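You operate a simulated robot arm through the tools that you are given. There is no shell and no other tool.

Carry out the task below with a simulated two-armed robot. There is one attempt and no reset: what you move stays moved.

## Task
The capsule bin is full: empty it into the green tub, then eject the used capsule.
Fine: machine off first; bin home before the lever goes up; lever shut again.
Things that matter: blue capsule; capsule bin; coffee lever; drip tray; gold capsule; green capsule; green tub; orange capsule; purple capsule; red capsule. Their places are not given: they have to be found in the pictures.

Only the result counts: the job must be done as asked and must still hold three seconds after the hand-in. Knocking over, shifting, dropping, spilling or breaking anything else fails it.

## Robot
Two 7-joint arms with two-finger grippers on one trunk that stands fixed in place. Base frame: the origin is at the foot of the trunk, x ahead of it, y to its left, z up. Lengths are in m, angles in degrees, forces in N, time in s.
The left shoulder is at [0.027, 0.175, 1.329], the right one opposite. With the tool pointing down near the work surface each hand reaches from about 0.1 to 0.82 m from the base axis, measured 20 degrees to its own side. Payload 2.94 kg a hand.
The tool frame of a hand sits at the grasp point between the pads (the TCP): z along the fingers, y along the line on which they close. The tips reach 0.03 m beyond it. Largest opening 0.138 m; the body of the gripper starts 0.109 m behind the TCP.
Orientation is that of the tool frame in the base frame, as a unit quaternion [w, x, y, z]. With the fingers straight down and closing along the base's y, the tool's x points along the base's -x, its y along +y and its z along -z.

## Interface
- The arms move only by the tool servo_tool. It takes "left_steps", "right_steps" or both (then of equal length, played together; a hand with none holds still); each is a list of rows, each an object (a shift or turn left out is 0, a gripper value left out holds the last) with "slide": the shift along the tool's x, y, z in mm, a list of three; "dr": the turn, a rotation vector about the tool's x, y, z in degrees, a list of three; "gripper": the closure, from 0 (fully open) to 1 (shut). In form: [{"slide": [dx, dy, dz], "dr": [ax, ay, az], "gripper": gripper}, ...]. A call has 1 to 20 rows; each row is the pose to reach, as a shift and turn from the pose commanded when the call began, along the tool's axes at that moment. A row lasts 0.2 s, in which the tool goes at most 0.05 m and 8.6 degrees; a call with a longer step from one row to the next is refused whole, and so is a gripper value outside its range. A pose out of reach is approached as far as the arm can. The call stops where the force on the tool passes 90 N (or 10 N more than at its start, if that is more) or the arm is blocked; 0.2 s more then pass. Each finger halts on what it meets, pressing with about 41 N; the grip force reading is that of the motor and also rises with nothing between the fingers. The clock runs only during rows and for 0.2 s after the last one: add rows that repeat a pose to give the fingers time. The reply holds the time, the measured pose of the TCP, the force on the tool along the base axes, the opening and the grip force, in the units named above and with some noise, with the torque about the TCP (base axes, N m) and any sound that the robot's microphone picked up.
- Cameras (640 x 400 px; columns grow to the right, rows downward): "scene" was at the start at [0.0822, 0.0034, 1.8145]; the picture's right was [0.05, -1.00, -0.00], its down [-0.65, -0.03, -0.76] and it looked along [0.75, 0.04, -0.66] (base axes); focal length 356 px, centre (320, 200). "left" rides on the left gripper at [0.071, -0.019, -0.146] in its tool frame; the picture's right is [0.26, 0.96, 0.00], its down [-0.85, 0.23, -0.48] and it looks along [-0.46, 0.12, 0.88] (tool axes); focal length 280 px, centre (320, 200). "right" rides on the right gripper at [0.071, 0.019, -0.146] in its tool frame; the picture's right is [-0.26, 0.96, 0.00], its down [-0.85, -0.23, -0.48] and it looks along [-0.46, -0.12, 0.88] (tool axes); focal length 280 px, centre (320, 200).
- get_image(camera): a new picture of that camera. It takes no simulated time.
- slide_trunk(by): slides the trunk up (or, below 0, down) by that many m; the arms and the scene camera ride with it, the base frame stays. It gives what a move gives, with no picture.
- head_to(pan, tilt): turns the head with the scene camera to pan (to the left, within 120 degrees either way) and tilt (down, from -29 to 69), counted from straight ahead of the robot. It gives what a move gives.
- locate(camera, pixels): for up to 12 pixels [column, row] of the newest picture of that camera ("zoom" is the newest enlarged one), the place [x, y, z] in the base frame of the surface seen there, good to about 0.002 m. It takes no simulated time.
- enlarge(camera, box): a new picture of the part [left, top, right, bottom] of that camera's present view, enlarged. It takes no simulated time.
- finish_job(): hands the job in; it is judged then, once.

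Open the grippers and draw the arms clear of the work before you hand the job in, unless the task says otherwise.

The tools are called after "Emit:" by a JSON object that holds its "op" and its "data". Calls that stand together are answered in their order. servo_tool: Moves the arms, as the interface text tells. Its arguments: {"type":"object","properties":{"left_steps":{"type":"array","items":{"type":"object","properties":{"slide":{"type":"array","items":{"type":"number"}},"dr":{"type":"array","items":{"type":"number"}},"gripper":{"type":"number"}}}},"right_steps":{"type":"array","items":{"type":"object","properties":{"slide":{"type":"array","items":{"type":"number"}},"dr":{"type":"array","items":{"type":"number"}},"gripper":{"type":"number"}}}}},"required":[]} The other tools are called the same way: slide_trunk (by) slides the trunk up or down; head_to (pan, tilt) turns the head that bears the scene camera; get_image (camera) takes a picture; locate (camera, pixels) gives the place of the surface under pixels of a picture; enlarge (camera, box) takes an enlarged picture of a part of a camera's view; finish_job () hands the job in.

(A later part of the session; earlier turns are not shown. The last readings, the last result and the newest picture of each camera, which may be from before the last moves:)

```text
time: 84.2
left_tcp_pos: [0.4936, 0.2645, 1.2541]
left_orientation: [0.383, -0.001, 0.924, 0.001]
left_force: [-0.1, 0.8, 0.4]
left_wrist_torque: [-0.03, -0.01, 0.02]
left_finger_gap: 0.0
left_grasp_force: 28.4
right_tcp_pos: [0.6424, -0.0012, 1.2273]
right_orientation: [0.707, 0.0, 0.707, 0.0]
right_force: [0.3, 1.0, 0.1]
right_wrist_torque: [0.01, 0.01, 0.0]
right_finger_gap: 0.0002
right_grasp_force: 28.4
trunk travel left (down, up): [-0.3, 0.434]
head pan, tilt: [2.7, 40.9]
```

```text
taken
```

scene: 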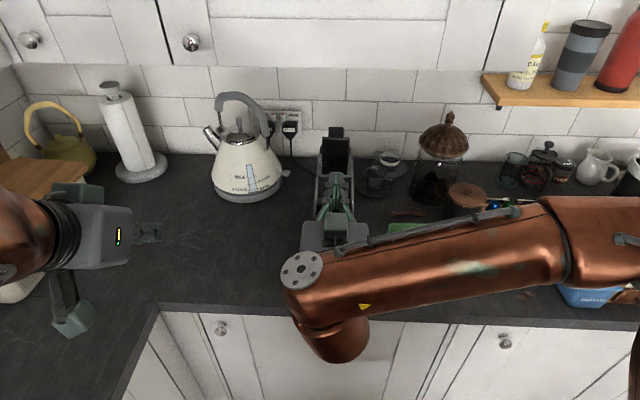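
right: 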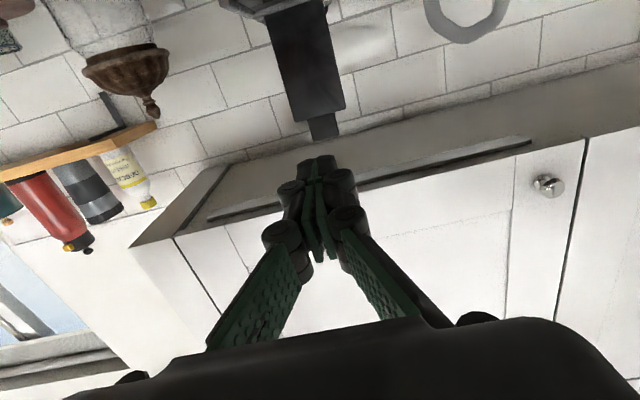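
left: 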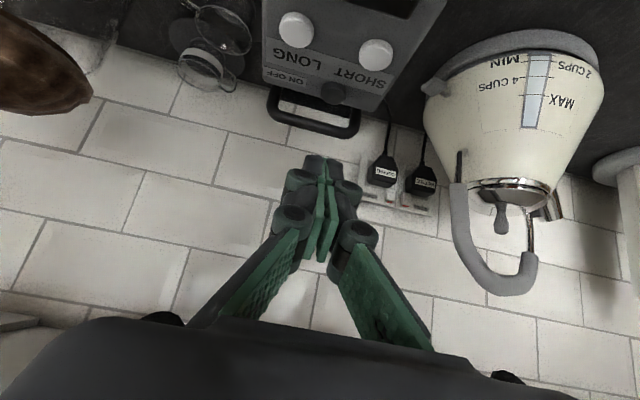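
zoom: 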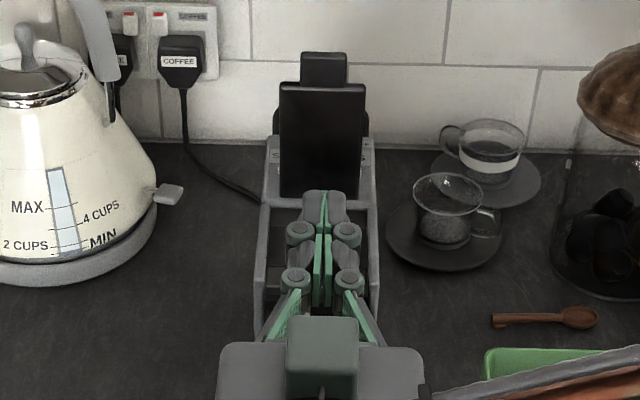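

The lever stays up. I move the right hand aside so that the opened head is visible.

Emit:
{"op": "servo_tool", "data": {"right_steps": [{"slide": [0, -25, -5]}, {"slide": [0, -50, -10]}, {"slide": [0, -75, -15]}, {"slide": [0, -100, -20]}, {"slide": [0, -125, -25]}, {"slide": [0, -150, -30]}]}}

Emit:
{"op": "get_image", "data": {"camera": "scene"}}

Emit:
{"op": "enlarge", "data": {"camera": "scene", "box": [295, 120, 375, 250]}}

Emit:
{"op": "enlarge", "data": {"camera": "scene", "box": [315, 170, 357, 230]}}

```text
time: 85.6
left_tcp_pos: [0.494, 0.2608, 1.2541]
left_orientation: [0.382, 0.0, 0.924, 0.002]
left_force: [0.2, -0.4, 0.2]
left_wrist_torque: [0.02, 0.03, -0.03]
left_finger_gap: 0.0
left_grasp_force: 28.6
right_tcp_pos: [0.6141, -0.1532, 1.2247]
right_orientation: [0.707, 0.0, 0.707, 0.001]
right_force: [-0.2, -0.4, 0.0]
right_wrist_torque: [0.03, -0.04, 0.0]
right_finger_gap: 0.0
right_grasp_force: 28.4
trunk travel left (down, up): [-0.3, 0.434]
head pan, tilt: [2.7, 40.9]
```

```text
taken
```

scene: 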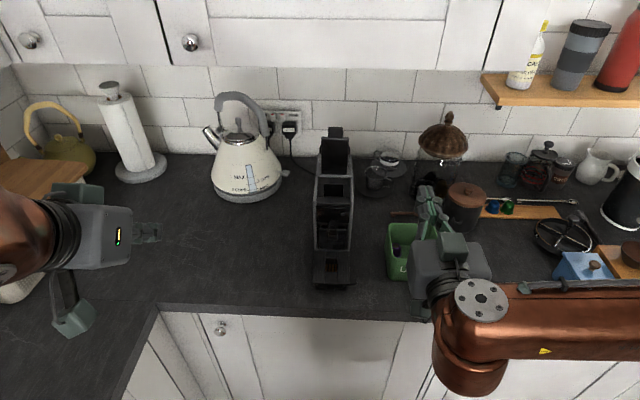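

```text
3.08 times, centred on (335, 185) of scene
```

zoom: 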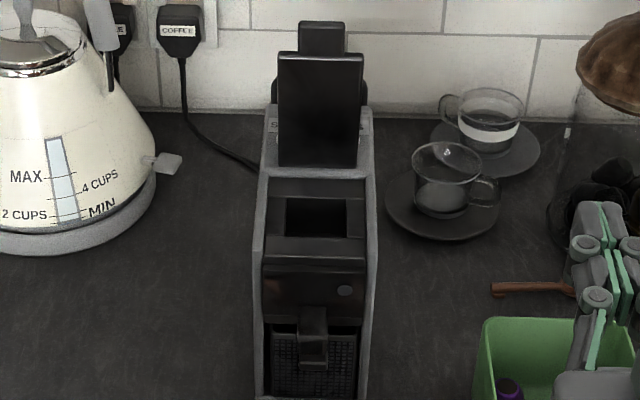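

```text
6.67 times, centred on (336, 200) of scene
```

zoom: 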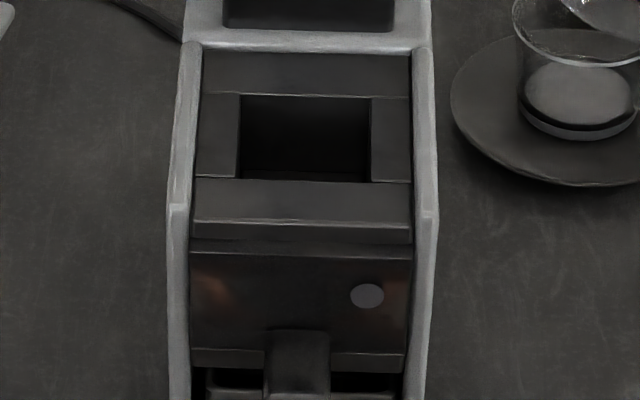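

The head's square opening is empty now. I look through the gap above the grille for the ejected capsule in the bin.

Emit:
{"op": "enlarge", "data": {"camera": "scene", "box": [318, 218, 354, 250]}}

Emit:
{"op": "enlarge", "data": {"camera": "scene", "box": [322, 180, 350, 202]}}

Emit:
{"op": "get_image", "data": {"camera": "right"}}

```text
12.50 times, centred on (336, 234) of scene
```

zoom: 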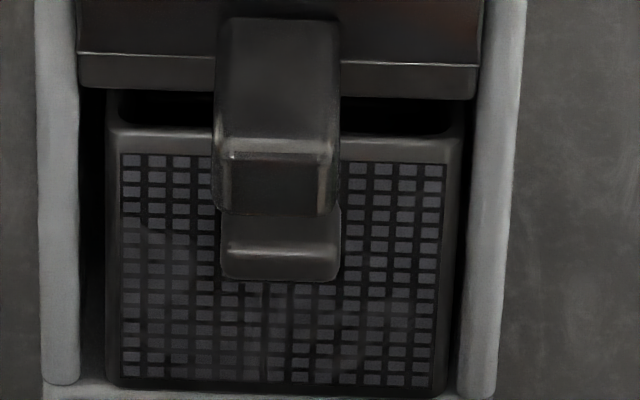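

```text
16.00 times, centred on (336, 191) of scene
```

zoom: 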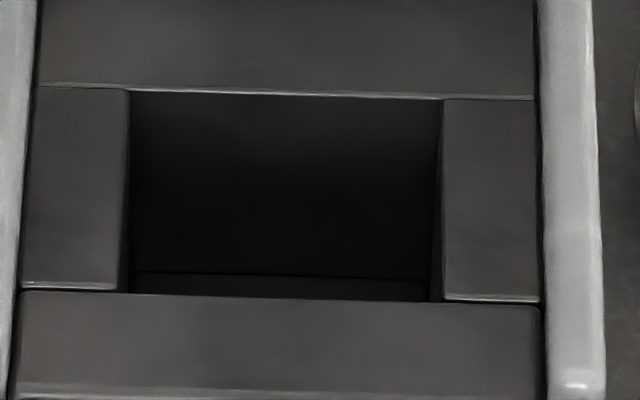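

```text
taken
```

right: 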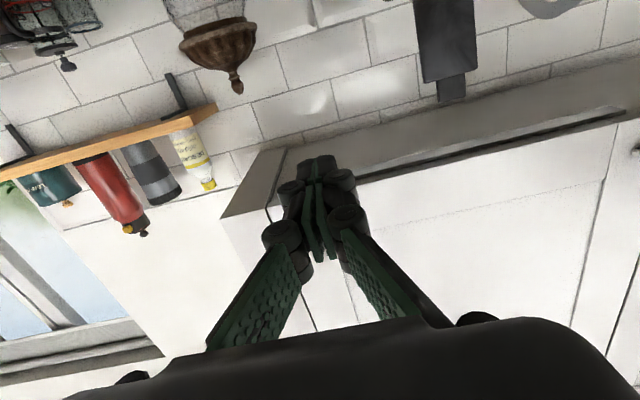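

I locate points inside the head's opening to see how deep it is and whether a capsule still sits there.

Emit:
{"op": "locate", "data": {"camera": "zoom", "pixels": [[280, 110], [280, 150], [280, 200], [280, 250], [280, 288], [200, 288], [380, 290], [150, 200], [430, 200], [280, 340], [280, 60]]}}

```text
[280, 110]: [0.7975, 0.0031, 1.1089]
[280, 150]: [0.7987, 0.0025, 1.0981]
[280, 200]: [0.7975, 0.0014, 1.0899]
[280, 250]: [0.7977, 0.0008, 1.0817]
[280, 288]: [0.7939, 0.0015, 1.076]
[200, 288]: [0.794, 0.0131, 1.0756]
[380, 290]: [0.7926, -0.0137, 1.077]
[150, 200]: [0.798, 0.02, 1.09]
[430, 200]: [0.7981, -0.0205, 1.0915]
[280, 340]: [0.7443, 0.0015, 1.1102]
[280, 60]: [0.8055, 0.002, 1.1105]
```

The head's floor is at z≈1.076 but its front part is hidden from here. I bring the right hand, open and pointing down, above and in front of the head to look steeply into the opening.

Emit:
{"op": "servo_tool", "data": {"right_steps": [{"slide": [-15, 5, 0], "dr": [0, 8, 0], "gripper": 0}, {"slide": [-30, 15, 4], "dr": [0, 16, 0], "gripper": 0}, {"slide": [-45, 30, 8], "dr": [0, 24, 0], "gripper": 0}, {"slide": [-60, 45, 12], "dr": [0, 32, 0], "gripper": 0}, {"slide": [-75, 60, 16], "dr": [0, 40, 0], "gripper": 0}, {"slide": [-80, 75, 20], "dr": [0, 48, 0], "gripper": 0}, {"slide": [-80, 95, 24], "dr": [0, 56, 0], "gripper": 0}, {"slide": [-80, 115, 28], "dr": [0, 64, 0], "gripper": 0}, {"slide": [-80, 130, 32], "dr": [0, 72, 0], "gripper": 0}, {"slide": [-80, 145, 36], "dr": [0, 80, 0], "gripper": 0}, {"slide": [-80, 155, 40], "dr": [0, 88, 0], "gripper": 0}]}}

Emit:
{"op": "get_image", "data": {"camera": "right"}}

Emit:
{"op": "get_image", "data": {"camera": "scene"}}

```text
time: 88.0
left_tcp_pos: [0.4925, 0.2634, 1.2542]
left_orientation: [0.384, 0.0, 0.923, 0.0]
left_force: [-0.6, 0.4, 0.1]
left_wrist_torque: [0.0, -0.05, -0.03]
left_finger_gap: 0.0001
left_grasp_force: 28.4
right_tcp_pos: [0.6402, 0.0019, 1.3013]
right_orientation: [0.025, -0.003, 1.0, 0.0]
right_force: [-0.1, 0.1, 0.5]
right_wrist_torque: [0.0, -0.03, -0.01]
right_finger_gap: 0.1376
right_grasp_force: 0.1
right hand out of reach, approached as far as the arm can: row 11
trunk travel left (down, up): [-0.3, 0.434]
head pan, tilt: [2.7, 40.9]
```

```text
taken
```

right: 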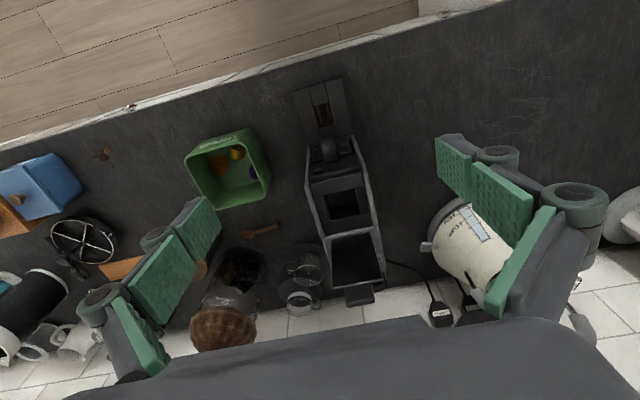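

```text
taken
```

scene: 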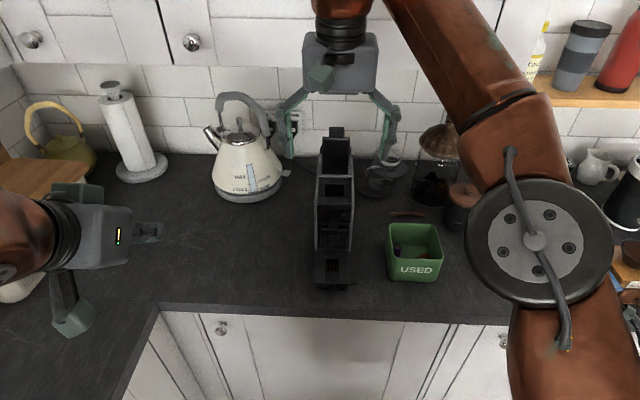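

The right camera now sees the machine's opening at (342,205) and the tub's contents at (228,165). I enlarge both.

Emit:
{"op": "enlarge", "data": {"camera": "right", "box": [295, 130, 395, 240]}}

Emit:
{"op": "enlarge", "data": {"camera": "right", "box": [315, 180, 370, 225]}}

Emit:
{"op": "locate", "data": {"camera": "zoom", "pixels": [[300, 160], [330, 220], [300, 260], [380, 250], [250, 180], [330, 300], [340, 180]]}}

Emit:
{"op": "enlarge", "data": {"camera": "right", "box": [175, 120, 285, 220]}}

```text
3.64 times, centred on (345, 185) of right
```

zoom: 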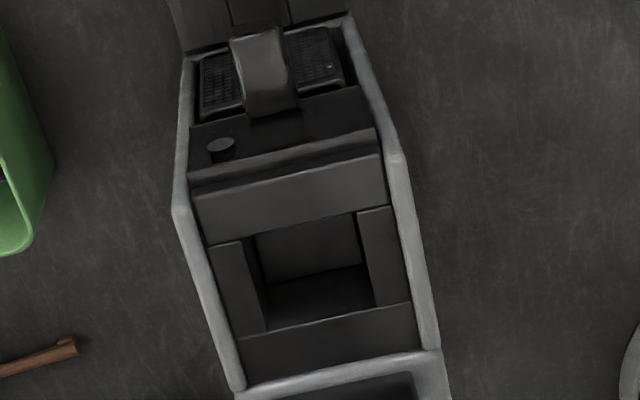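

```text
8.89 times, centred on (342, 202) of right
```

zoom: 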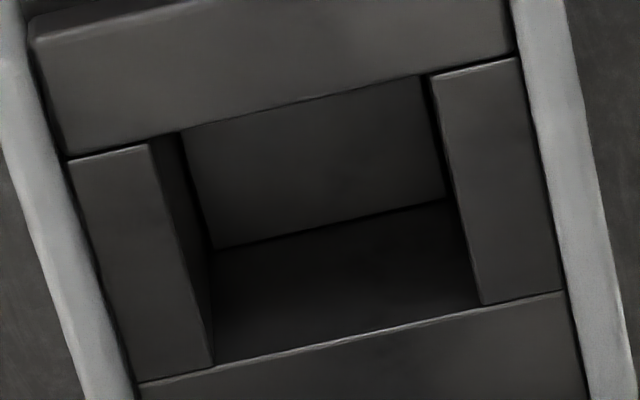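

```text
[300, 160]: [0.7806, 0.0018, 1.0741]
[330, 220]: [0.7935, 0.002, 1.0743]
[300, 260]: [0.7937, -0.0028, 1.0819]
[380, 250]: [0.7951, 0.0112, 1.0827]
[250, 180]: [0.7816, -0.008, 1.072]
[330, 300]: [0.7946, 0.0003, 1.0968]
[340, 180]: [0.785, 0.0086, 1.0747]
```

```text
4.00 times, centred on (230, 170) of right
```

zoom: 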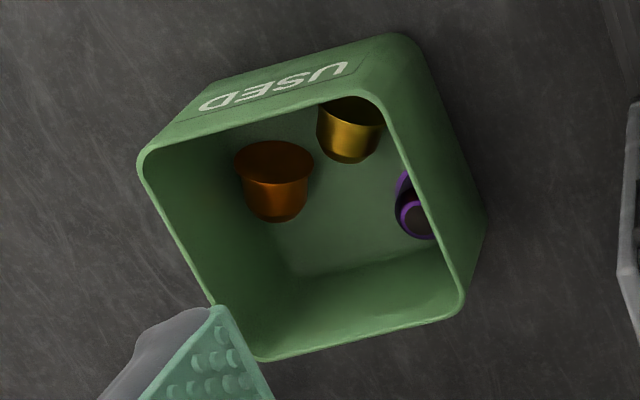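

The tub holds orange, gold and purple; the head's chamber is empty. I now want to see the used capsule in the bin, so I first move the right hand well away to the right.

Emit:
{"op": "servo_tool", "data": {"right_steps": [{"slide": [8, -38, 0]}, {"slide": [16, -76, 0]}, {"slide": [24, -114, 0]}, {"slide": [32, -152, 0]}, {"slide": [40, -190, 0]}, {"slide": [48, -228, 0]}, {"slide": [56, -265, 0]}, {"slide": [64, -300, 0]}]}}

Emit:
{"op": "enlarge", "data": {"camera": "scene", "box": [320, 222, 352, 242]}}

```text
time: 89.8
left_tcp_pos: [0.4931, 0.2617, 1.2555]
left_orientation: [0.383, -0.001, 0.924, 0.001]
left_force: [-0.3, -0.2, 0.1]
left_wrist_torque: [0.01, 0.01, 0.02]
left_finger_gap: 0.0002
left_grasp_force: 28.2
right_tcp_pos: [0.5726, -0.2981, 1.2963]
right_orientation: [0.018, 0.001, 1.0, 0.001]
right_force: [0.1, -0.6, -1.0]
right_wrist_torque: [0.05, -0.02, 0.01]
right_finger_gap: 0.1384
right_grasp_force: 0.1
trunk travel left (down, up): [-0.3, 0.434]
head pan, tilt: [2.7, 40.9]
```

```text
16.00 times, centred on (336, 232) of scene
```

zoom: 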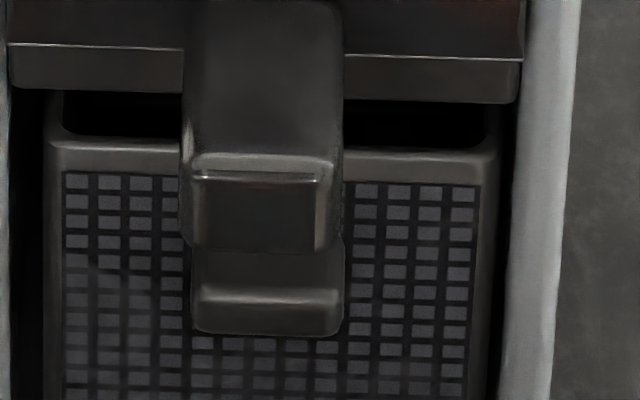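

The right hand is clear. I bring the left hand's camera down in front of the machine, a bit to the left, to see through the gap above the grille.

Emit:
{"op": "servo_tool", "data": {"left_steps": [{"slide": [19, -26, 20], "dr": [0, 1, 0]}, {"slide": [38, -52, 40], "dr": [0, 2, 0]}, {"slide": [57, -78, 60], "dr": [0, 3, 0]}, {"slide": [76, -104, 80], "dr": [0, 4, 0]}, {"slide": [95, -130, 100], "dr": [0, 5, 0]}, {"slide": [114, -156, 120], "dr": [0, 5, 0]}, {"slide": [134, -182, 141], "dr": [0, 5, 0]}]}}

Emit:
{"op": "get_image", "data": {"camera": "left"}}

```text
time: 91.4
left_tcp_pos: [0.499, 0.0804, 1.0589]
left_orientation: [0.342, -0.001, 0.94, 0.001]
left_force: [-0.4, -0.2, -0.3]
left_wrist_torque: [0.02, -0.01, -0.01]
left_finger_gap: 0.0
left_grasp_force: 28.0
right_tcp_pos: [0.5737, -0.2986, 1.2965]
right_orientation: [0.017, 0.001, 1.0, 0.0]
right_force: [-0.2, -0.2, 0.1]
right_wrist_torque: [0.05, 0.02, 0.01]
right_finger_gap: 0.1381
right_grasp_force: 0.0
trunk travel left (down, up): [-0.3, 0.434]
head pan, tilt: [2.7, 40.9]
```

```text
taken
```

left: 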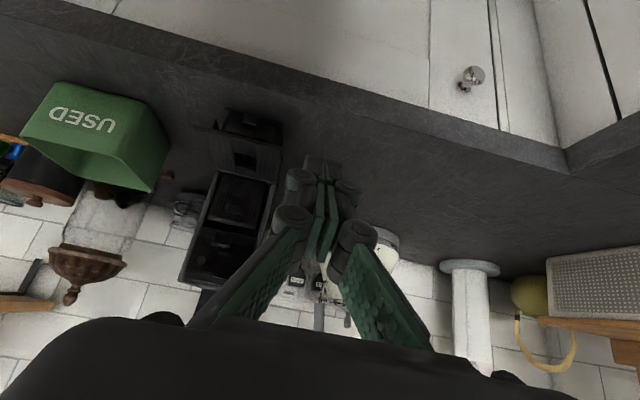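

The machine front shows at (235,220). I zoom into the gap above the grille.

Emit:
{"op": "enlarge", "data": {"camera": "left", "box": [190, 195, 280, 265]}}

Emit:
{"op": "enlarge", "data": {"camera": "left", "box": [205, 205, 265, 245]}}

```text
5.71 times, centred on (235, 230) of left
```

zoom: 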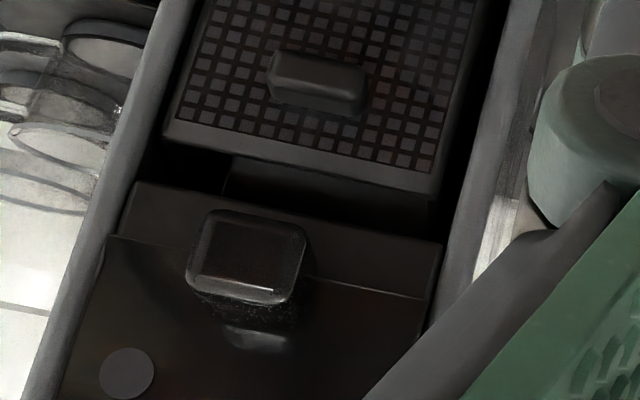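

```text
10.00 times, centred on (235, 225) of left
```

zoom: 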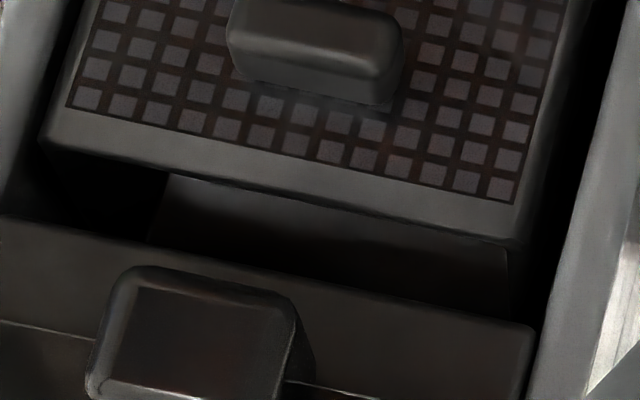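

No capsule top shows above the rim from here, which fits an emptied bin, but I want to see the bin's inside. I move the left camera higher and to the left to look past the spout down into the bin.

Emit:
{"op": "servo_tool", "data": {"left_steps": [{"slide": [-24, 18, -8], "dr": [0, 4, 0]}, {"slide": [-48, 36, -16], "dr": [0, 8, 0]}, {"slide": [-72, 54, -24], "dr": [0, 12, 0]}, {"slide": [-97, 72, -32], "dr": [0, 16, 0]}, {"slide": [-121, 89, -39], "dr": [0, 20, 0]}]}}

Emit:
{"op": "get_image", "data": {"camera": "left"}}

```text
time: 92.6
left_tcp_pos: [0.5655, 0.1708, 1.1672]
left_orientation: [0.172, -0.002, 0.985, 0.001]
left_force: [-0.3, 0.9, -0.1]
left_wrist_torque: [-0.01, 0.02, 0.02]
left_finger_gap: 0.0001
left_grasp_force: 28.1
right_tcp_pos: [0.5734, -0.297, 1.2965]
right_orientation: [0.018, 0.001, 1.0, 0.0]
right_force: [0.9, -0.1, 0.7]
right_wrist_torque: [-0.01, 0.02, 0.02]
right_finger_gap: 0.138
right_grasp_force: 0.1
trunk travel left (down, up): [-0.3, 0.434]
head pan, tilt: [2.7, 40.9]
```

```text
taken
```

left: 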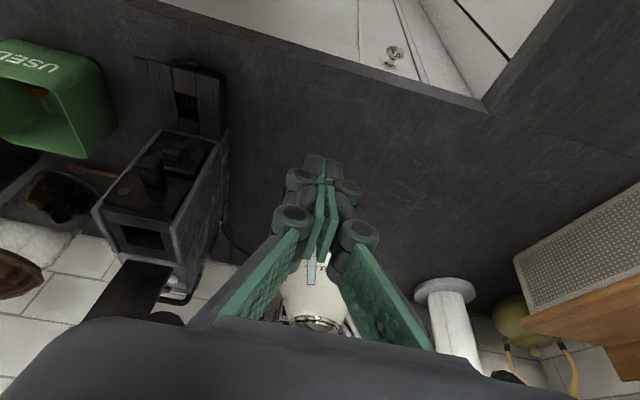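

The machine is seen from its left front at (165,180). I zoom into the bin area at about (185,150).

Emit:
{"op": "enlarge", "data": {"camera": "left", "box": [140, 120, 235, 190]}}

Emit:
{"op": "enlarge", "data": {"camera": "left", "box": [165, 130, 215, 165]}}

```text
5.71 times, centred on (188, 155) of left
```

zoom: 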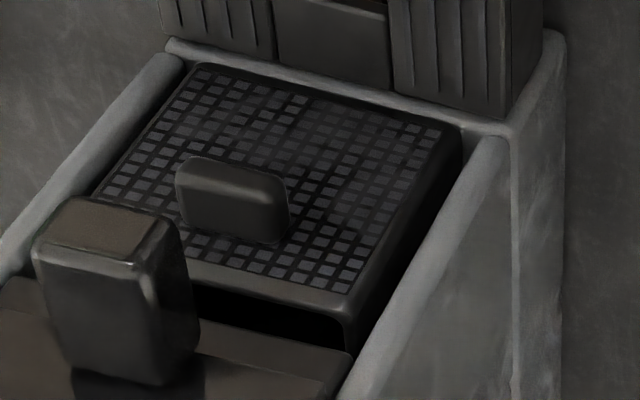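

```text
11.43 times, centred on (190, 148) of left
```

zoom: 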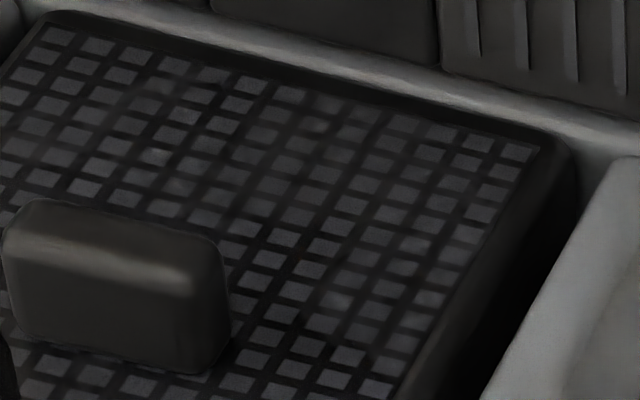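

The gap is dark, but depth still works: I locate several points through it from both cameras to find whether something lies in the bin.

Emit:
{"op": "locate", "data": {"camera": "left", "pixels": [[176, 173.5], [178, 174.5], [180, 175], [182, 176], [184, 177], [186, 178], [180, 177], [183, 178.5], [174, 172], [186, 180]]}}

Emit:
{"op": "enlarge", "data": {"camera": "scene", "box": [320, 222, 352, 242]}}

Emit:
{"op": "locate", "data": {"camera": "zoom", "pixels": [[80, 110], [110, 115], [140, 120], [165, 120], [175, 130], [355, 120], [370, 125], [400, 130], [430, 130], [460, 135], [110, 130], [400, 115]]}}

```text
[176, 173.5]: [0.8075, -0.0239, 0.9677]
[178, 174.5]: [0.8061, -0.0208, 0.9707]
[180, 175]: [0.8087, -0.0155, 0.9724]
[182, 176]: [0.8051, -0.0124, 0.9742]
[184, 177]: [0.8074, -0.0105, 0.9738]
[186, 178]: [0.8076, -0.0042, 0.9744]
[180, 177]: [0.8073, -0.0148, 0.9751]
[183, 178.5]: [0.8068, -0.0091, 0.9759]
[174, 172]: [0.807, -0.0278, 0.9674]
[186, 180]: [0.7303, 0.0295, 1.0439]
```

```text
16.00 times, centred on (336, 232) of scene
```

zoom: 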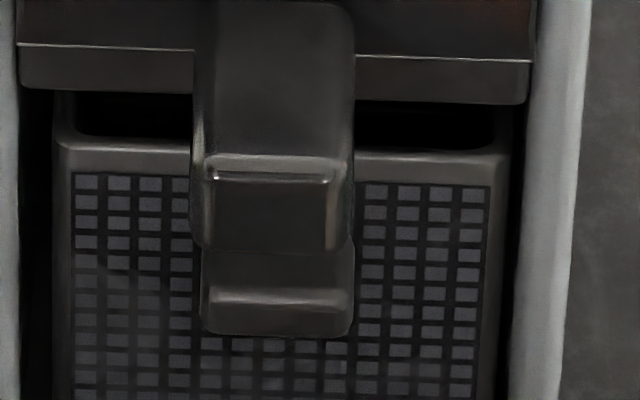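

```text
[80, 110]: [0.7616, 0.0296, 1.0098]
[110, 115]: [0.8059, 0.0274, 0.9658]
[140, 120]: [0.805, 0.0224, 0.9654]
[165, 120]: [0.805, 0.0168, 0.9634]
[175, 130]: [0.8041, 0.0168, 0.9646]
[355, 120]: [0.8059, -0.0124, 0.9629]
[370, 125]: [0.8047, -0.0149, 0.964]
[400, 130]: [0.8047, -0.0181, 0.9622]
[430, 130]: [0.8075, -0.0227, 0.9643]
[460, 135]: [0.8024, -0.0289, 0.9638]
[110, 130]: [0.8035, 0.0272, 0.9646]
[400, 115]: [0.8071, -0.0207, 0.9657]
```

Both cameras' rays reach the bin's rear bottom corner (0.806, y, 0.965), passing just over where a single capsule would lie. I need a steeper look, so I shift the left camera forward and inward.

Emit:
{"op": "servo_tool", "data": {"left_steps": [{"slide": [-25, -16, 9]}, {"slide": [-50, -32, 18]}, {"slide": [-75, -47, 27.4]}, {"slide": [-75, -47, 27.4]}]}}

Emit:
{"op": "get_image", "data": {"camera": "left"}}

Emit:
{"op": "enlarge", "data": {"camera": "left", "box": [140, 120, 260, 210]}}

```text
time: 93.6
left_tcp_pos: [0.6442, 0.1232, 1.1682]
left_orientation: [0.174, -0.001, 0.985, 0.0]
left_force: [-0.2, 0.8, 0.1]
left_wrist_torque: [-0.01, -0.03, 0.02]
left_finger_gap: 0.0
left_grasp_force: 28.8
right_tcp_pos: [0.573, -0.2975, 1.2967]
right_orientation: [0.018, 0.0, 1.0, 0.0]
right_force: [-0.4, 0.2, -0.8]
right_wrist_torque: [-0.01, -0.03, -0.01]
right_finger_gap: 0.138
right_grasp_force: 0.0
trunk travel left (down, up): [-0.3, 0.434]
head pan, tilt: [2.7, 40.9]
```

```text
taken
```

left: 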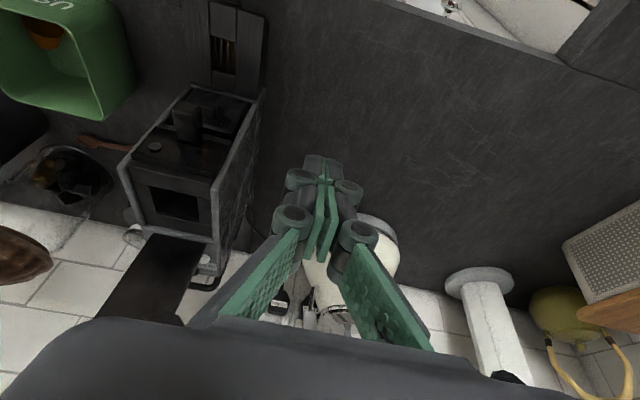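

```text
4.44 times, centred on (200, 165) of left
```

zoom: 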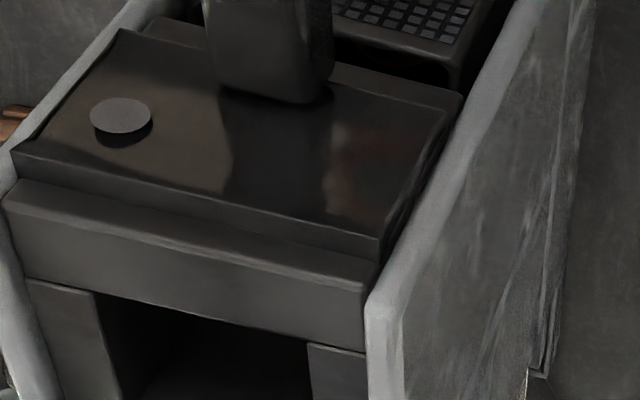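

The gap shows as a thin dark strip near (216,133). I zoom there and take depths.

Emit:
{"op": "enlarge", "data": {"camera": "left", "box": [195, 115, 240, 145]}}

Emit:
{"op": "locate", "data": {"camera": "zoom", "pixels": [[200, 210], [240, 225], [280, 235], [320, 245], [360, 258], [400, 270], [240, 240], [300, 255], [340, 268], [380, 280], [200, 230], [260, 215]]}}

```text
13.33 times, centred on (218, 130) of left
```

zoom: 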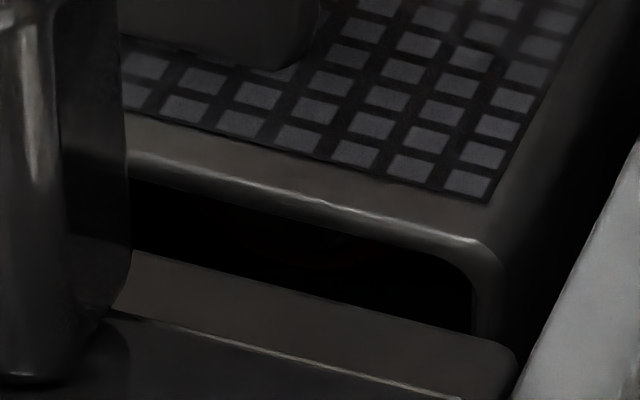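

```text
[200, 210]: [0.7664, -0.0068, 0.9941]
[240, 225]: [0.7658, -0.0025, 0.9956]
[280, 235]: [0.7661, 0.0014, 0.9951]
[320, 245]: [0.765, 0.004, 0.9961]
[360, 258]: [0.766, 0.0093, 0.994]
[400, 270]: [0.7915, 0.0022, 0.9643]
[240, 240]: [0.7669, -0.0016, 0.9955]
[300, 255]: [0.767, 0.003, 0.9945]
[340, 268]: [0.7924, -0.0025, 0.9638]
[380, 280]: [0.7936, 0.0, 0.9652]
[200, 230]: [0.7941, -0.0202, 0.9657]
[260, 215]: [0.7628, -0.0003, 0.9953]
```

The depths show a surface at z≈0.995, x≈0.765, y≈0: the top of a capsule standing in the bin (a faint red rim shows at zoom (310,250)). The used capsule is ejected into the homed bin, so I now go to shut the lever: the left hand rises and tilts to 60°.

Emit:
{"op": "servo_tool", "data": {"left_steps": [{"slide": [-25, 0, -28], "dr": [0, -7, 0], "gripper": 1}, {"slide": [-50, -5, -56], "dr": [0, -14, 0]}, {"slide": [-70, -15, -80], "dr": [0, -21, 0]}, {"slide": [-85, -30, -97], "dr": [0, -28, 0]}, {"slide": [-95, -46, -107], "dr": [0, -35, 0]}, {"slide": [-101, -63, -114], "dr": [0, -40, 0]}, {"slide": [-101, -63, -114], "dr": [0, -40, 0]}]}}

Emit:
{"op": "get_image", "data": {"camera": "scene"}}

```text
time: 95.2
left_tcp_pos: [0.6997, 0.0597, 1.3104]
left_orientation: [0.499, 0.0, 0.866, 0.0]
left_force: [0.3, 0.8, -0.1]
left_wrist_torque: [-0.01, 0.02, 0.0]
left_finger_gap: 0.0
left_grasp_force: 28.2
right_tcp_pos: [0.5744, -0.2967, 1.2968]
right_orientation: [0.017, 0.0, 1.0, 0.001]
right_force: [-0.1, -0.7, -0.3]
right_wrist_torque: [0.01, -0.02, 0.0]
right_finger_gap: 0.1377
right_grasp_force: 0.2
trunk travel left (down, up): [-0.3, 0.434]
head pan, tilt: [2.7, 40.9]
```

```text
taken
```

scene: 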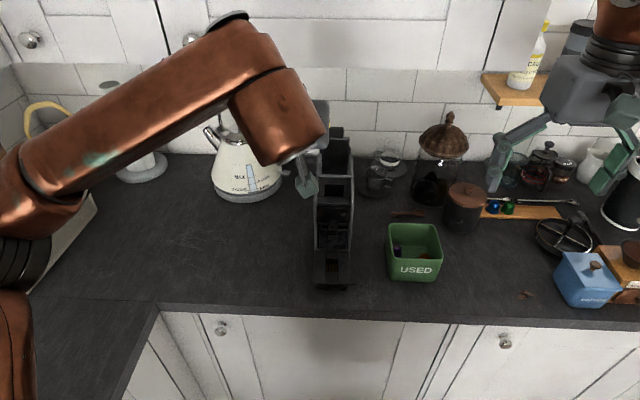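

The left hand is at (0.700, 0.060, 1.310). I pass over the top of the lever to hover with the fingertips behind it.

Emit:
{"op": "servo_tool", "data": {"left_steps": [{"slide": [-16, -20, 27]}, {"slide": [-32, -40, 54.5]}, {"slide": [-48, -59.5, 82]}, {"slide": [-63, -59.5, 109]}, {"slide": [-63, -59.5, 109]}]}}

Emit:
{"op": "get_image", "data": {"camera": "scene"}}

Emit:
{"op": "enlarge", "data": {"camera": "scene", "box": [290, 60, 390, 190]}}

Emit:
{"op": "enlarge", "data": {"camera": "right", "box": [440, 60, 640, 300]}}

```text
time: 96.4
left_tcp_pos: [0.8258, -0.0003, 1.3085]
left_orientation: [0.5, 0.0, 0.866, 0.0]
left_force: [-0.5, -0.3, -0.3]
left_wrist_torque: [-0.01, -0.02, 0.0]
left_finger_gap: 0.0001
left_grasp_force: 28.3
right_tcp_pos: [0.5733, -0.2971, 1.2972]
right_orientation: [0.017, 0.0, 1.0, 0.001]
right_force: [0.0, -0.6, -0.1]
right_wrist_torque: [-0.02, -0.04, -0.05]
right_finger_gap: 0.1379
right_grasp_force: 0.0
trunk travel left (down, up): [-0.3, 0.434]
head pan, tilt: [2.7, 40.9]
```

```text
taken
```

scene: 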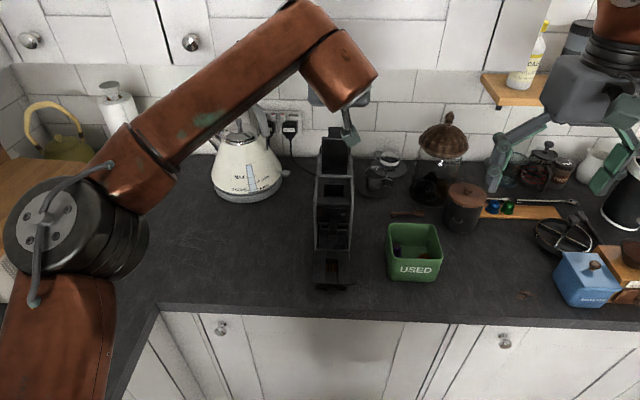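

```text
3.08 times, centred on (340, 125) of scene
```

zoom: 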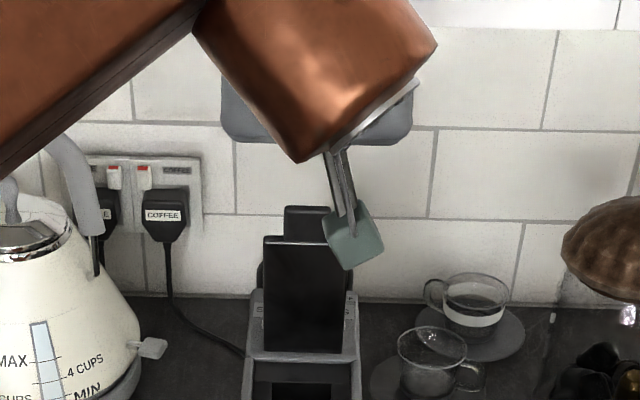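

```text
1.67 times, centred on (540, 180) of right
```

zoom: 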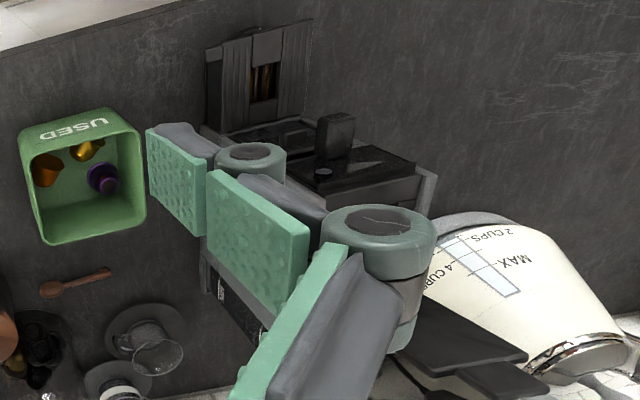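

The camera housing stays in front of the machine, clear. I look with the left camera at the lever relative to the fingertips.

Emit:
{"op": "get_image", "data": {"camera": "left"}}

Emit:
{"op": "locate", "data": {"camera": "scene", "pixels": [[333, 129], [333, 134], [333, 140], [333, 150], [333, 160], [333, 170], [333, 127.5]]}}

```text
taken
```

left: 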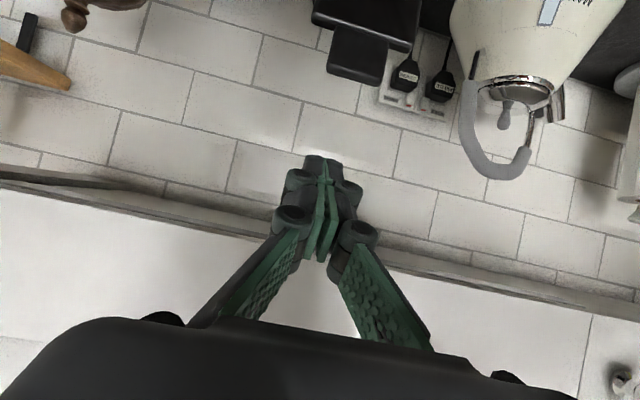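

```text
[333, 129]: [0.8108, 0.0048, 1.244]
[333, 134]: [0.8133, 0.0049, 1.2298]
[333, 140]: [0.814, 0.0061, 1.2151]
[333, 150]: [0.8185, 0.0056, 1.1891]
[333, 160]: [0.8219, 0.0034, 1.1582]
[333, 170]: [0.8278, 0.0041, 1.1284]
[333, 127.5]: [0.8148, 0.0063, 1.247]
```

The lever leans at 81.6° with its end at z≈1.248, centred at y≈0. I lower the fingers over it and pull the end toward the robot and down, to about 60°.

Emit:
{"op": "servo_tool", "data": {"left_steps": [{"slide": [17.3, 0, 10]}, {"slide": [35.1, 0, 20.2]}, {"slide": [42.4, 0, 8.5]}, {"slide": [50.6, 0, -0.2]}, {"slide": [58.8, 0, -9]}, {"slide": [68.3, 0, -16.2]}, {"slide": [77.7, 0, -23.5]}, {"slide": [77.7, 0, -23.5]}]}}

Emit:
{"op": "enlarge", "data": {"camera": "scene", "box": [290, 90, 390, 220]}}

Emit:
{"op": "get_image", "data": {"camera": "left"}}

```text
time: 98.2
left_tcp_pos: [0.7692, -0.0, 1.254]
left_orientation: [0.5, -0.001, 0.866, 0.001]
left_force: [0.3, 0.9, -0.1]
left_wrist_torque: [0.02, -0.02, -0.02]
left_finger_gap: 0.0
left_grasp_force: 28.3
right_tcp_pos: [0.573, -0.2982, 1.2959]
right_orientation: [0.017, -0.001, 1.0, 0.002]
right_force: [-0.2, 1.0, 0.1]
right_wrist_torque: [-0.01, 0.0, 0.04]
right_finger_gap: 0.1379
right_grasp_force: 0.1
trunk travel left (down, up): [-0.3, 0.434]
head pan, tilt: [2.7, 40.9]
```

```text
3.08 times, centred on (340, 155) of scene
```

zoom: 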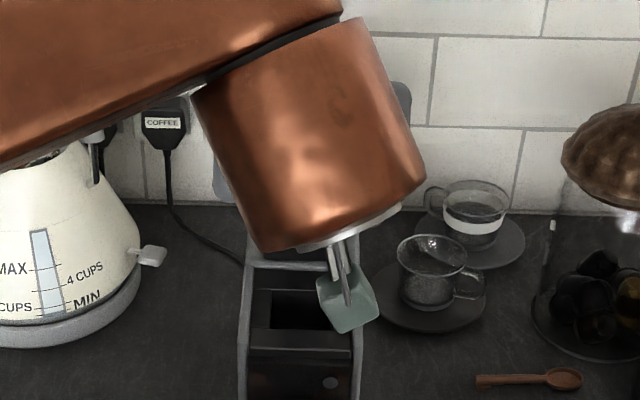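

```text
taken
```

left: 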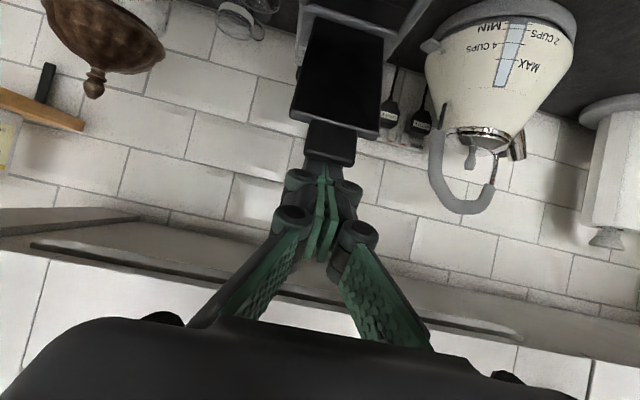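

The tab at left-camera (330,140) now occludes the fingertips: they are hooked behind it and the lever has followed. I check its angle.

Emit:
{"op": "locate", "data": {"camera": "left", "pixels": [[330, 155], [330, 140], [332, 125], [338, 100], [343, 75], [348, 50], [352, 28]]}}

```text
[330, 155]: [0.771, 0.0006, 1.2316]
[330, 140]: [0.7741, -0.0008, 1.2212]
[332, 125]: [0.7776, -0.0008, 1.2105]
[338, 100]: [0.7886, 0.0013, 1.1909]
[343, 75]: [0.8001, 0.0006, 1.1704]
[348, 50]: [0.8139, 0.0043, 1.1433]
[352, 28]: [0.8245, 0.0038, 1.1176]
```

Lever at 65°. I continue the pull along the arc to about 30°.

Emit:
{"op": "servo_tool", "data": {"left_steps": [{"slide": [10.4, 0, -5.3]}, {"slide": [21, 0, -10.5]}, {"slide": [32.4, 0, -14]}, {"slide": [43.7, 0, -17.5]}, {"slide": [55.4, 0, -18.9]}, {"slide": [67.2, 0, -20.4]}, {"slide": [67.2, 0, -20.4]}]}}

Emit:
{"op": "get_image", "data": {"camera": "left"}}

Emit:
{"op": "locate", "data": {"camera": "left", "pixels": [[320, 150], [322, 130], [325, 110], [330, 80], [335, 50], [335, 20]]}}

```text
time: 99.8
left_tcp_pos: [0.7171, -0.0004, 1.2062]
left_orientation: [0.5, -0.001, 0.866, 0.002]
left_force: [0.8, -0.4, -0.2]
left_wrist_torque: [0.0, 0.0, -0.01]
left_finger_gap: 0.0001
left_grasp_force: 28.5
right_tcp_pos: [0.5744, -0.298, 1.2955]
right_orientation: [0.017, 0.0, 1.0, 0.0]
right_force: [0.3, 0.4, -0.2]
right_wrist_torque: [0.02, -0.02, 0.01]
right_finger_gap: 0.1379
right_grasp_force: 0.1
trunk travel left (down, up): [-0.3, 0.434]
head pan, tilt: [2.7, 40.9]
```

```text
taken
```

left: 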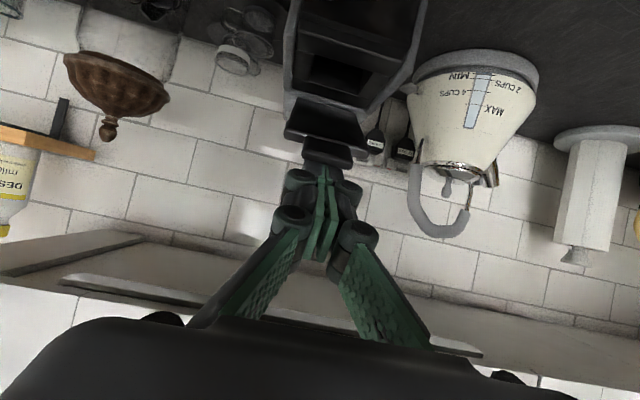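

```text
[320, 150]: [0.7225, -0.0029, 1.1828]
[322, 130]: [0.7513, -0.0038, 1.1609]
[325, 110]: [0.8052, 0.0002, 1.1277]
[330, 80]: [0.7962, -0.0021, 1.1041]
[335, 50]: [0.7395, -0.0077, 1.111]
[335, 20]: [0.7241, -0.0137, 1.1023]
```

Lever at about 34°. I press it down along the arc to nearly shut.

Emit:
{"op": "servo_tool", "data": {"left_steps": [{"slide": [10, 0, 0.5]}, {"slide": [20.2, 0, 0.9]}, {"slide": [30.1, 0, 3.2]}, {"slide": [40, 0, 5.4]}, {"slide": [49.3, 0, 9.3]}, {"slide": [54, 0, 11.2]}, {"slide": [54, 0, 11.2]}]}}

Emit:
{"op": "enlarge", "data": {"camera": "scene", "box": [290, 130, 390, 250]}}

Emit:
{"op": "get_image", "data": {"camera": "left"}}

```text
time: 101.4
left_tcp_pos: [0.7006, 0.0012, 1.1534]
left_orientation: [0.499, 0.0, 0.867, 0.001]
left_force: [0.3, -0.3, 0.4]
left_wrist_torque: [-0.01, 0.0, 0.02]
left_finger_gap: 0.0003
left_grasp_force: 28.5
right_tcp_pos: [0.5734, -0.298, 1.2962]
right_orientation: [0.017, -0.001, 1.0, 0.001]
right_force: [0.1, 0.0, 0.5]
right_wrist_torque: [-0.02, -0.03, 0.03]
right_finger_gap: 0.1382
right_grasp_force: 0.0
trunk travel left (down, up): [-0.3, 0.434]
head pan, tilt: [2.7, 40.9]
```

```text
3.33 times, centred on (340, 190) of scene
```

zoom: 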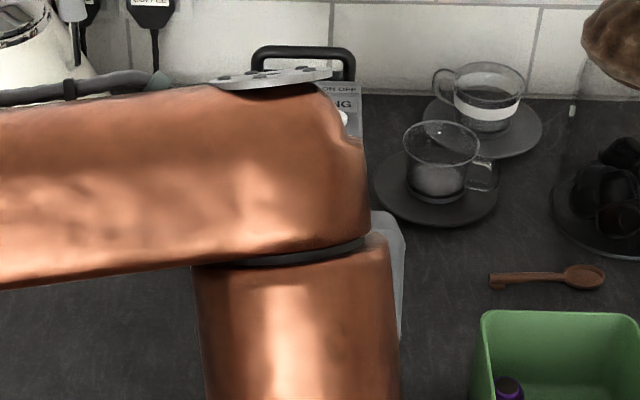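

```text
taken
```

left: 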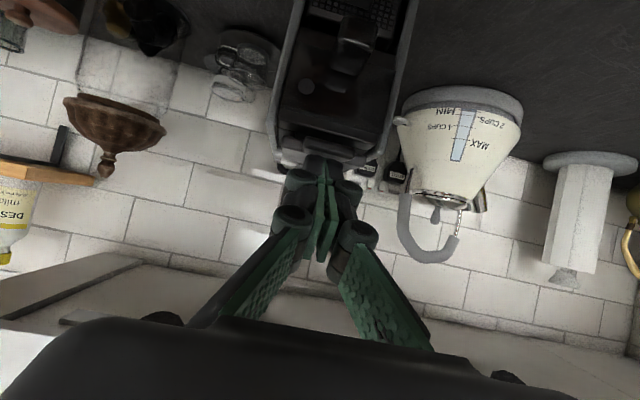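

The lever is about 6 mm from shut (fingertip edge at z≈1.126). I press down the last few millimetres in small steps.

Emit:
{"op": "servo_tool", "data": {"left_steps": [{"slide": [2.6, 0, 1.2]}, {"slide": [4.3, 0, 2.5]}, {"slide": [6, 0, 3.4]}, {"slide": [6.9, 0, 4]}, {"slide": [7.8, 0, 4.5]}, {"slide": [7.8, 0, 4.5]}]}}

Emit:
{"op": "enlarge", "data": {"camera": "left", "box": [250, 60, 420, 200]}}

Emit:
{"op": "enlarge", "data": {"camera": "right", "box": [440, 40, 640, 260]}}

```text
time: 102.8
left_tcp_pos: [0.7013, -0.0, 1.1438]
left_orientation: [0.5, -0.001, 0.866, 0.002]
left_force: [0.1, -0.1, 0.9]
left_wrist_torque: [-0.01, -0.06, 0.01]
left_finger_gap: 0.0
left_grasp_force: 28.1
right_tcp_pos: [0.5737, -0.2975, 1.2964]
right_orientation: [0.017, 0.0, 1.0, 0.001]
right_force: [0.1, -0.3, 0.2]
right_wrist_torque: [-0.04, 0.04, 0.02]
right_finger_gap: 0.1382
right_grasp_force: 0.0
trunk travel left (down, up): [-0.3, 0.434]
head pan, tilt: [2.7, 40.9]
```

```text
2.86 times, centred on (335, 130) of left
```

zoom: 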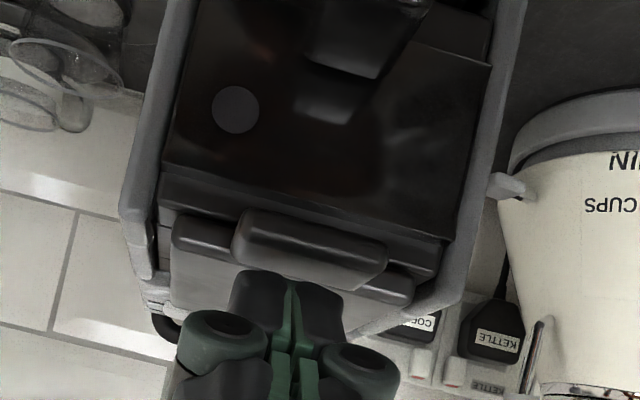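

```text
1.82 times, centred on (540, 150) of right
```

zoom: 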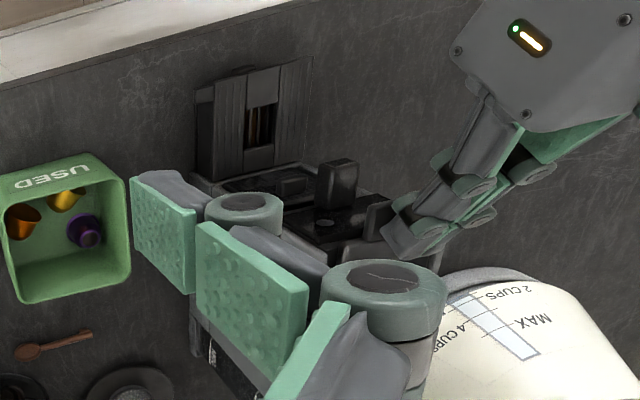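

The lever looks seated in the left view. I measure the tab and plate heights against the original closed values (top 1.119–1.121, underside 1.110).

Emit:
{"op": "locate", "data": {"camera": "left", "pixels": [[331, 146], [331, 150], [340, 158], [300, 140], [360, 152], [305, 155], [290, 165], [325, 140]]}}

Emit:
{"op": "locate", "data": {"camera": "zoom", "pixels": [[375, 215], [385, 225], [340, 180], [400, 235]]}}

```text
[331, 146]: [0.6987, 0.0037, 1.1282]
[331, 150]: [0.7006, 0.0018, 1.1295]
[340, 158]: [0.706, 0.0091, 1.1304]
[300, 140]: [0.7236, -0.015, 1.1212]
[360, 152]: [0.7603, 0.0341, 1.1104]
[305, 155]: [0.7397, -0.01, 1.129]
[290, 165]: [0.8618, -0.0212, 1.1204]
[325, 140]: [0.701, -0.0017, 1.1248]
```

```text
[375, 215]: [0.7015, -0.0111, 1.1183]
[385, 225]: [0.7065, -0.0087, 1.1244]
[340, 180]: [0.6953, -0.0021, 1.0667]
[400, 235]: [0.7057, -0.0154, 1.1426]
```

Tab top is at z≈1.130 and plate at 1.129, i.e. still about 5° open. I press a further 8 mm down in small steps.

Emit:
{"op": "servo_tool", "data": {"left_steps": [{"slide": [1.7, 0, 1]}, {"slide": [3.5, 0, 2]}, {"slide": [5.2, 0, 3]}, {"slide": [6.9, 0, 4]}, {"slide": [6.9, 0, 4]}]}}

Emit:
{"op": "enlarge", "data": {"camera": "left", "box": [250, 60, 420, 200]}}

Emit:
{"op": "locate", "data": {"camera": "zoom", "pixels": [[300, 235], [310, 245], [200, 260], [220, 265], [190, 240], [380, 260], [330, 270], [230, 270], [400, 290], [180, 280]]}}

```text
time: 104.0
left_tcp_pos: [0.701, 0.0003, 1.141]
left_orientation: [0.503, 0.0, 0.864, 0.0]
left_force: [7.5, 1.1, 23.7]
left_wrist_torque: [0.03, -0.58, 0.03]
left_finger_gap: 0.0058
left_grasp_force: 28.2
right_tcp_pos: [0.5724, -0.2987, 1.2975]
right_orientation: [0.019, 0.0, 1.0, 0.001]
right_force: [-0.9, 0.3, 1.1]
right_wrist_torque: [0.01, -0.04, -0.01]
right_finger_gap: 0.1381
right_grasp_force: 0.0
trunk travel left (down, up): [-0.3, 0.434]
head pan, tilt: [2.7, 40.9]
```

```text
2.86 times, centred on (335, 130) of left
```

zoom: 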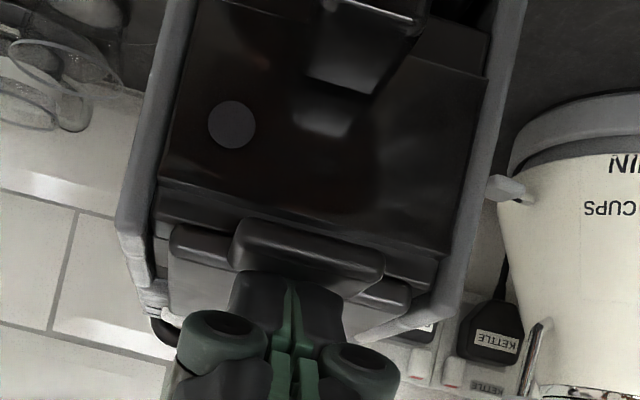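

```text
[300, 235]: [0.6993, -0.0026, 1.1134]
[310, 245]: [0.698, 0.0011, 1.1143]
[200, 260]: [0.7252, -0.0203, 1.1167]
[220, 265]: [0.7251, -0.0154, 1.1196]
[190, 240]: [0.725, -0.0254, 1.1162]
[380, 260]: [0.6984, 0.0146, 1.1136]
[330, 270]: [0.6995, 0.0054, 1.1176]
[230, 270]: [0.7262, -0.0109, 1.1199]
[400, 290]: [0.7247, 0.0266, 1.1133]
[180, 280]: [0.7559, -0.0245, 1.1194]
```

The press met 24 N and the plate top is at z≈1.1195 as at the start: the lever is shut. I lift the left hand straight up and back, then check.

Emit:
{"op": "servo_tool", "data": {"left_steps": [{"slide": [-8.7, 0, -5]}, {"slide": [-26, 0, -15]}, {"slide": [-43.3, 0, -25]}, {"slide": [-70, 0, -40.4]}, {"slide": [-80, 25, -75]}, {"slide": [-80, 60, -105]}, {"slide": [-80, 95, -135]}, {"slide": [-80, 130, -165]}, {"slide": [-80, 165, -190]}, {"slide": [-75, 200, -215]}, {"slide": [-75, 240, -230]}]}}

Emit:
{"op": "get_image", "data": {"camera": "scene"}}

Emit:
{"op": "enlarge", "data": {"camera": "scene", "box": [290, 135, 380, 300]}}

```text
time: 106.4
left_tcp_pos: [0.5403, 0.2454, 1.3172]
left_orientation: [0.5, 0.0, 0.866, 0.0]
left_force: [0.0, 0.9, 0.3]
left_wrist_torque: [-0.05, 0.0, -0.07]
left_finger_gap: 0.0
left_grasp_force: 28.3
right_tcp_pos: [0.5722, -0.2956, 1.2976]
right_orientation: [0.018, 0.0, 1.0, 0.0]
right_force: [0.5, 0.6, -0.8]
right_wrist_torque: [-0.04, 0.01, 0.02]
right_finger_gap: 0.138
right_grasp_force: 0.1
trunk travel left (down, up): [-0.3, 0.434]
head pan, tilt: [2.7, 40.9]
```

```text
taken
```

scene: 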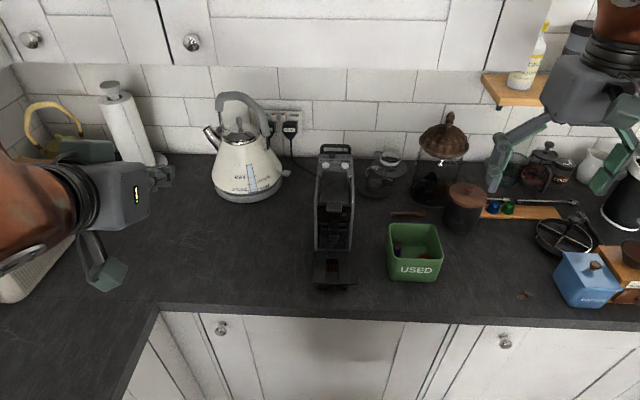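

```text
2.42 times, centred on (335, 218) of scene
```

zoom: 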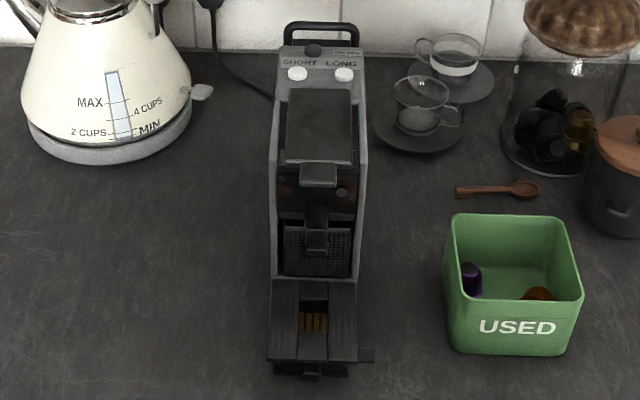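

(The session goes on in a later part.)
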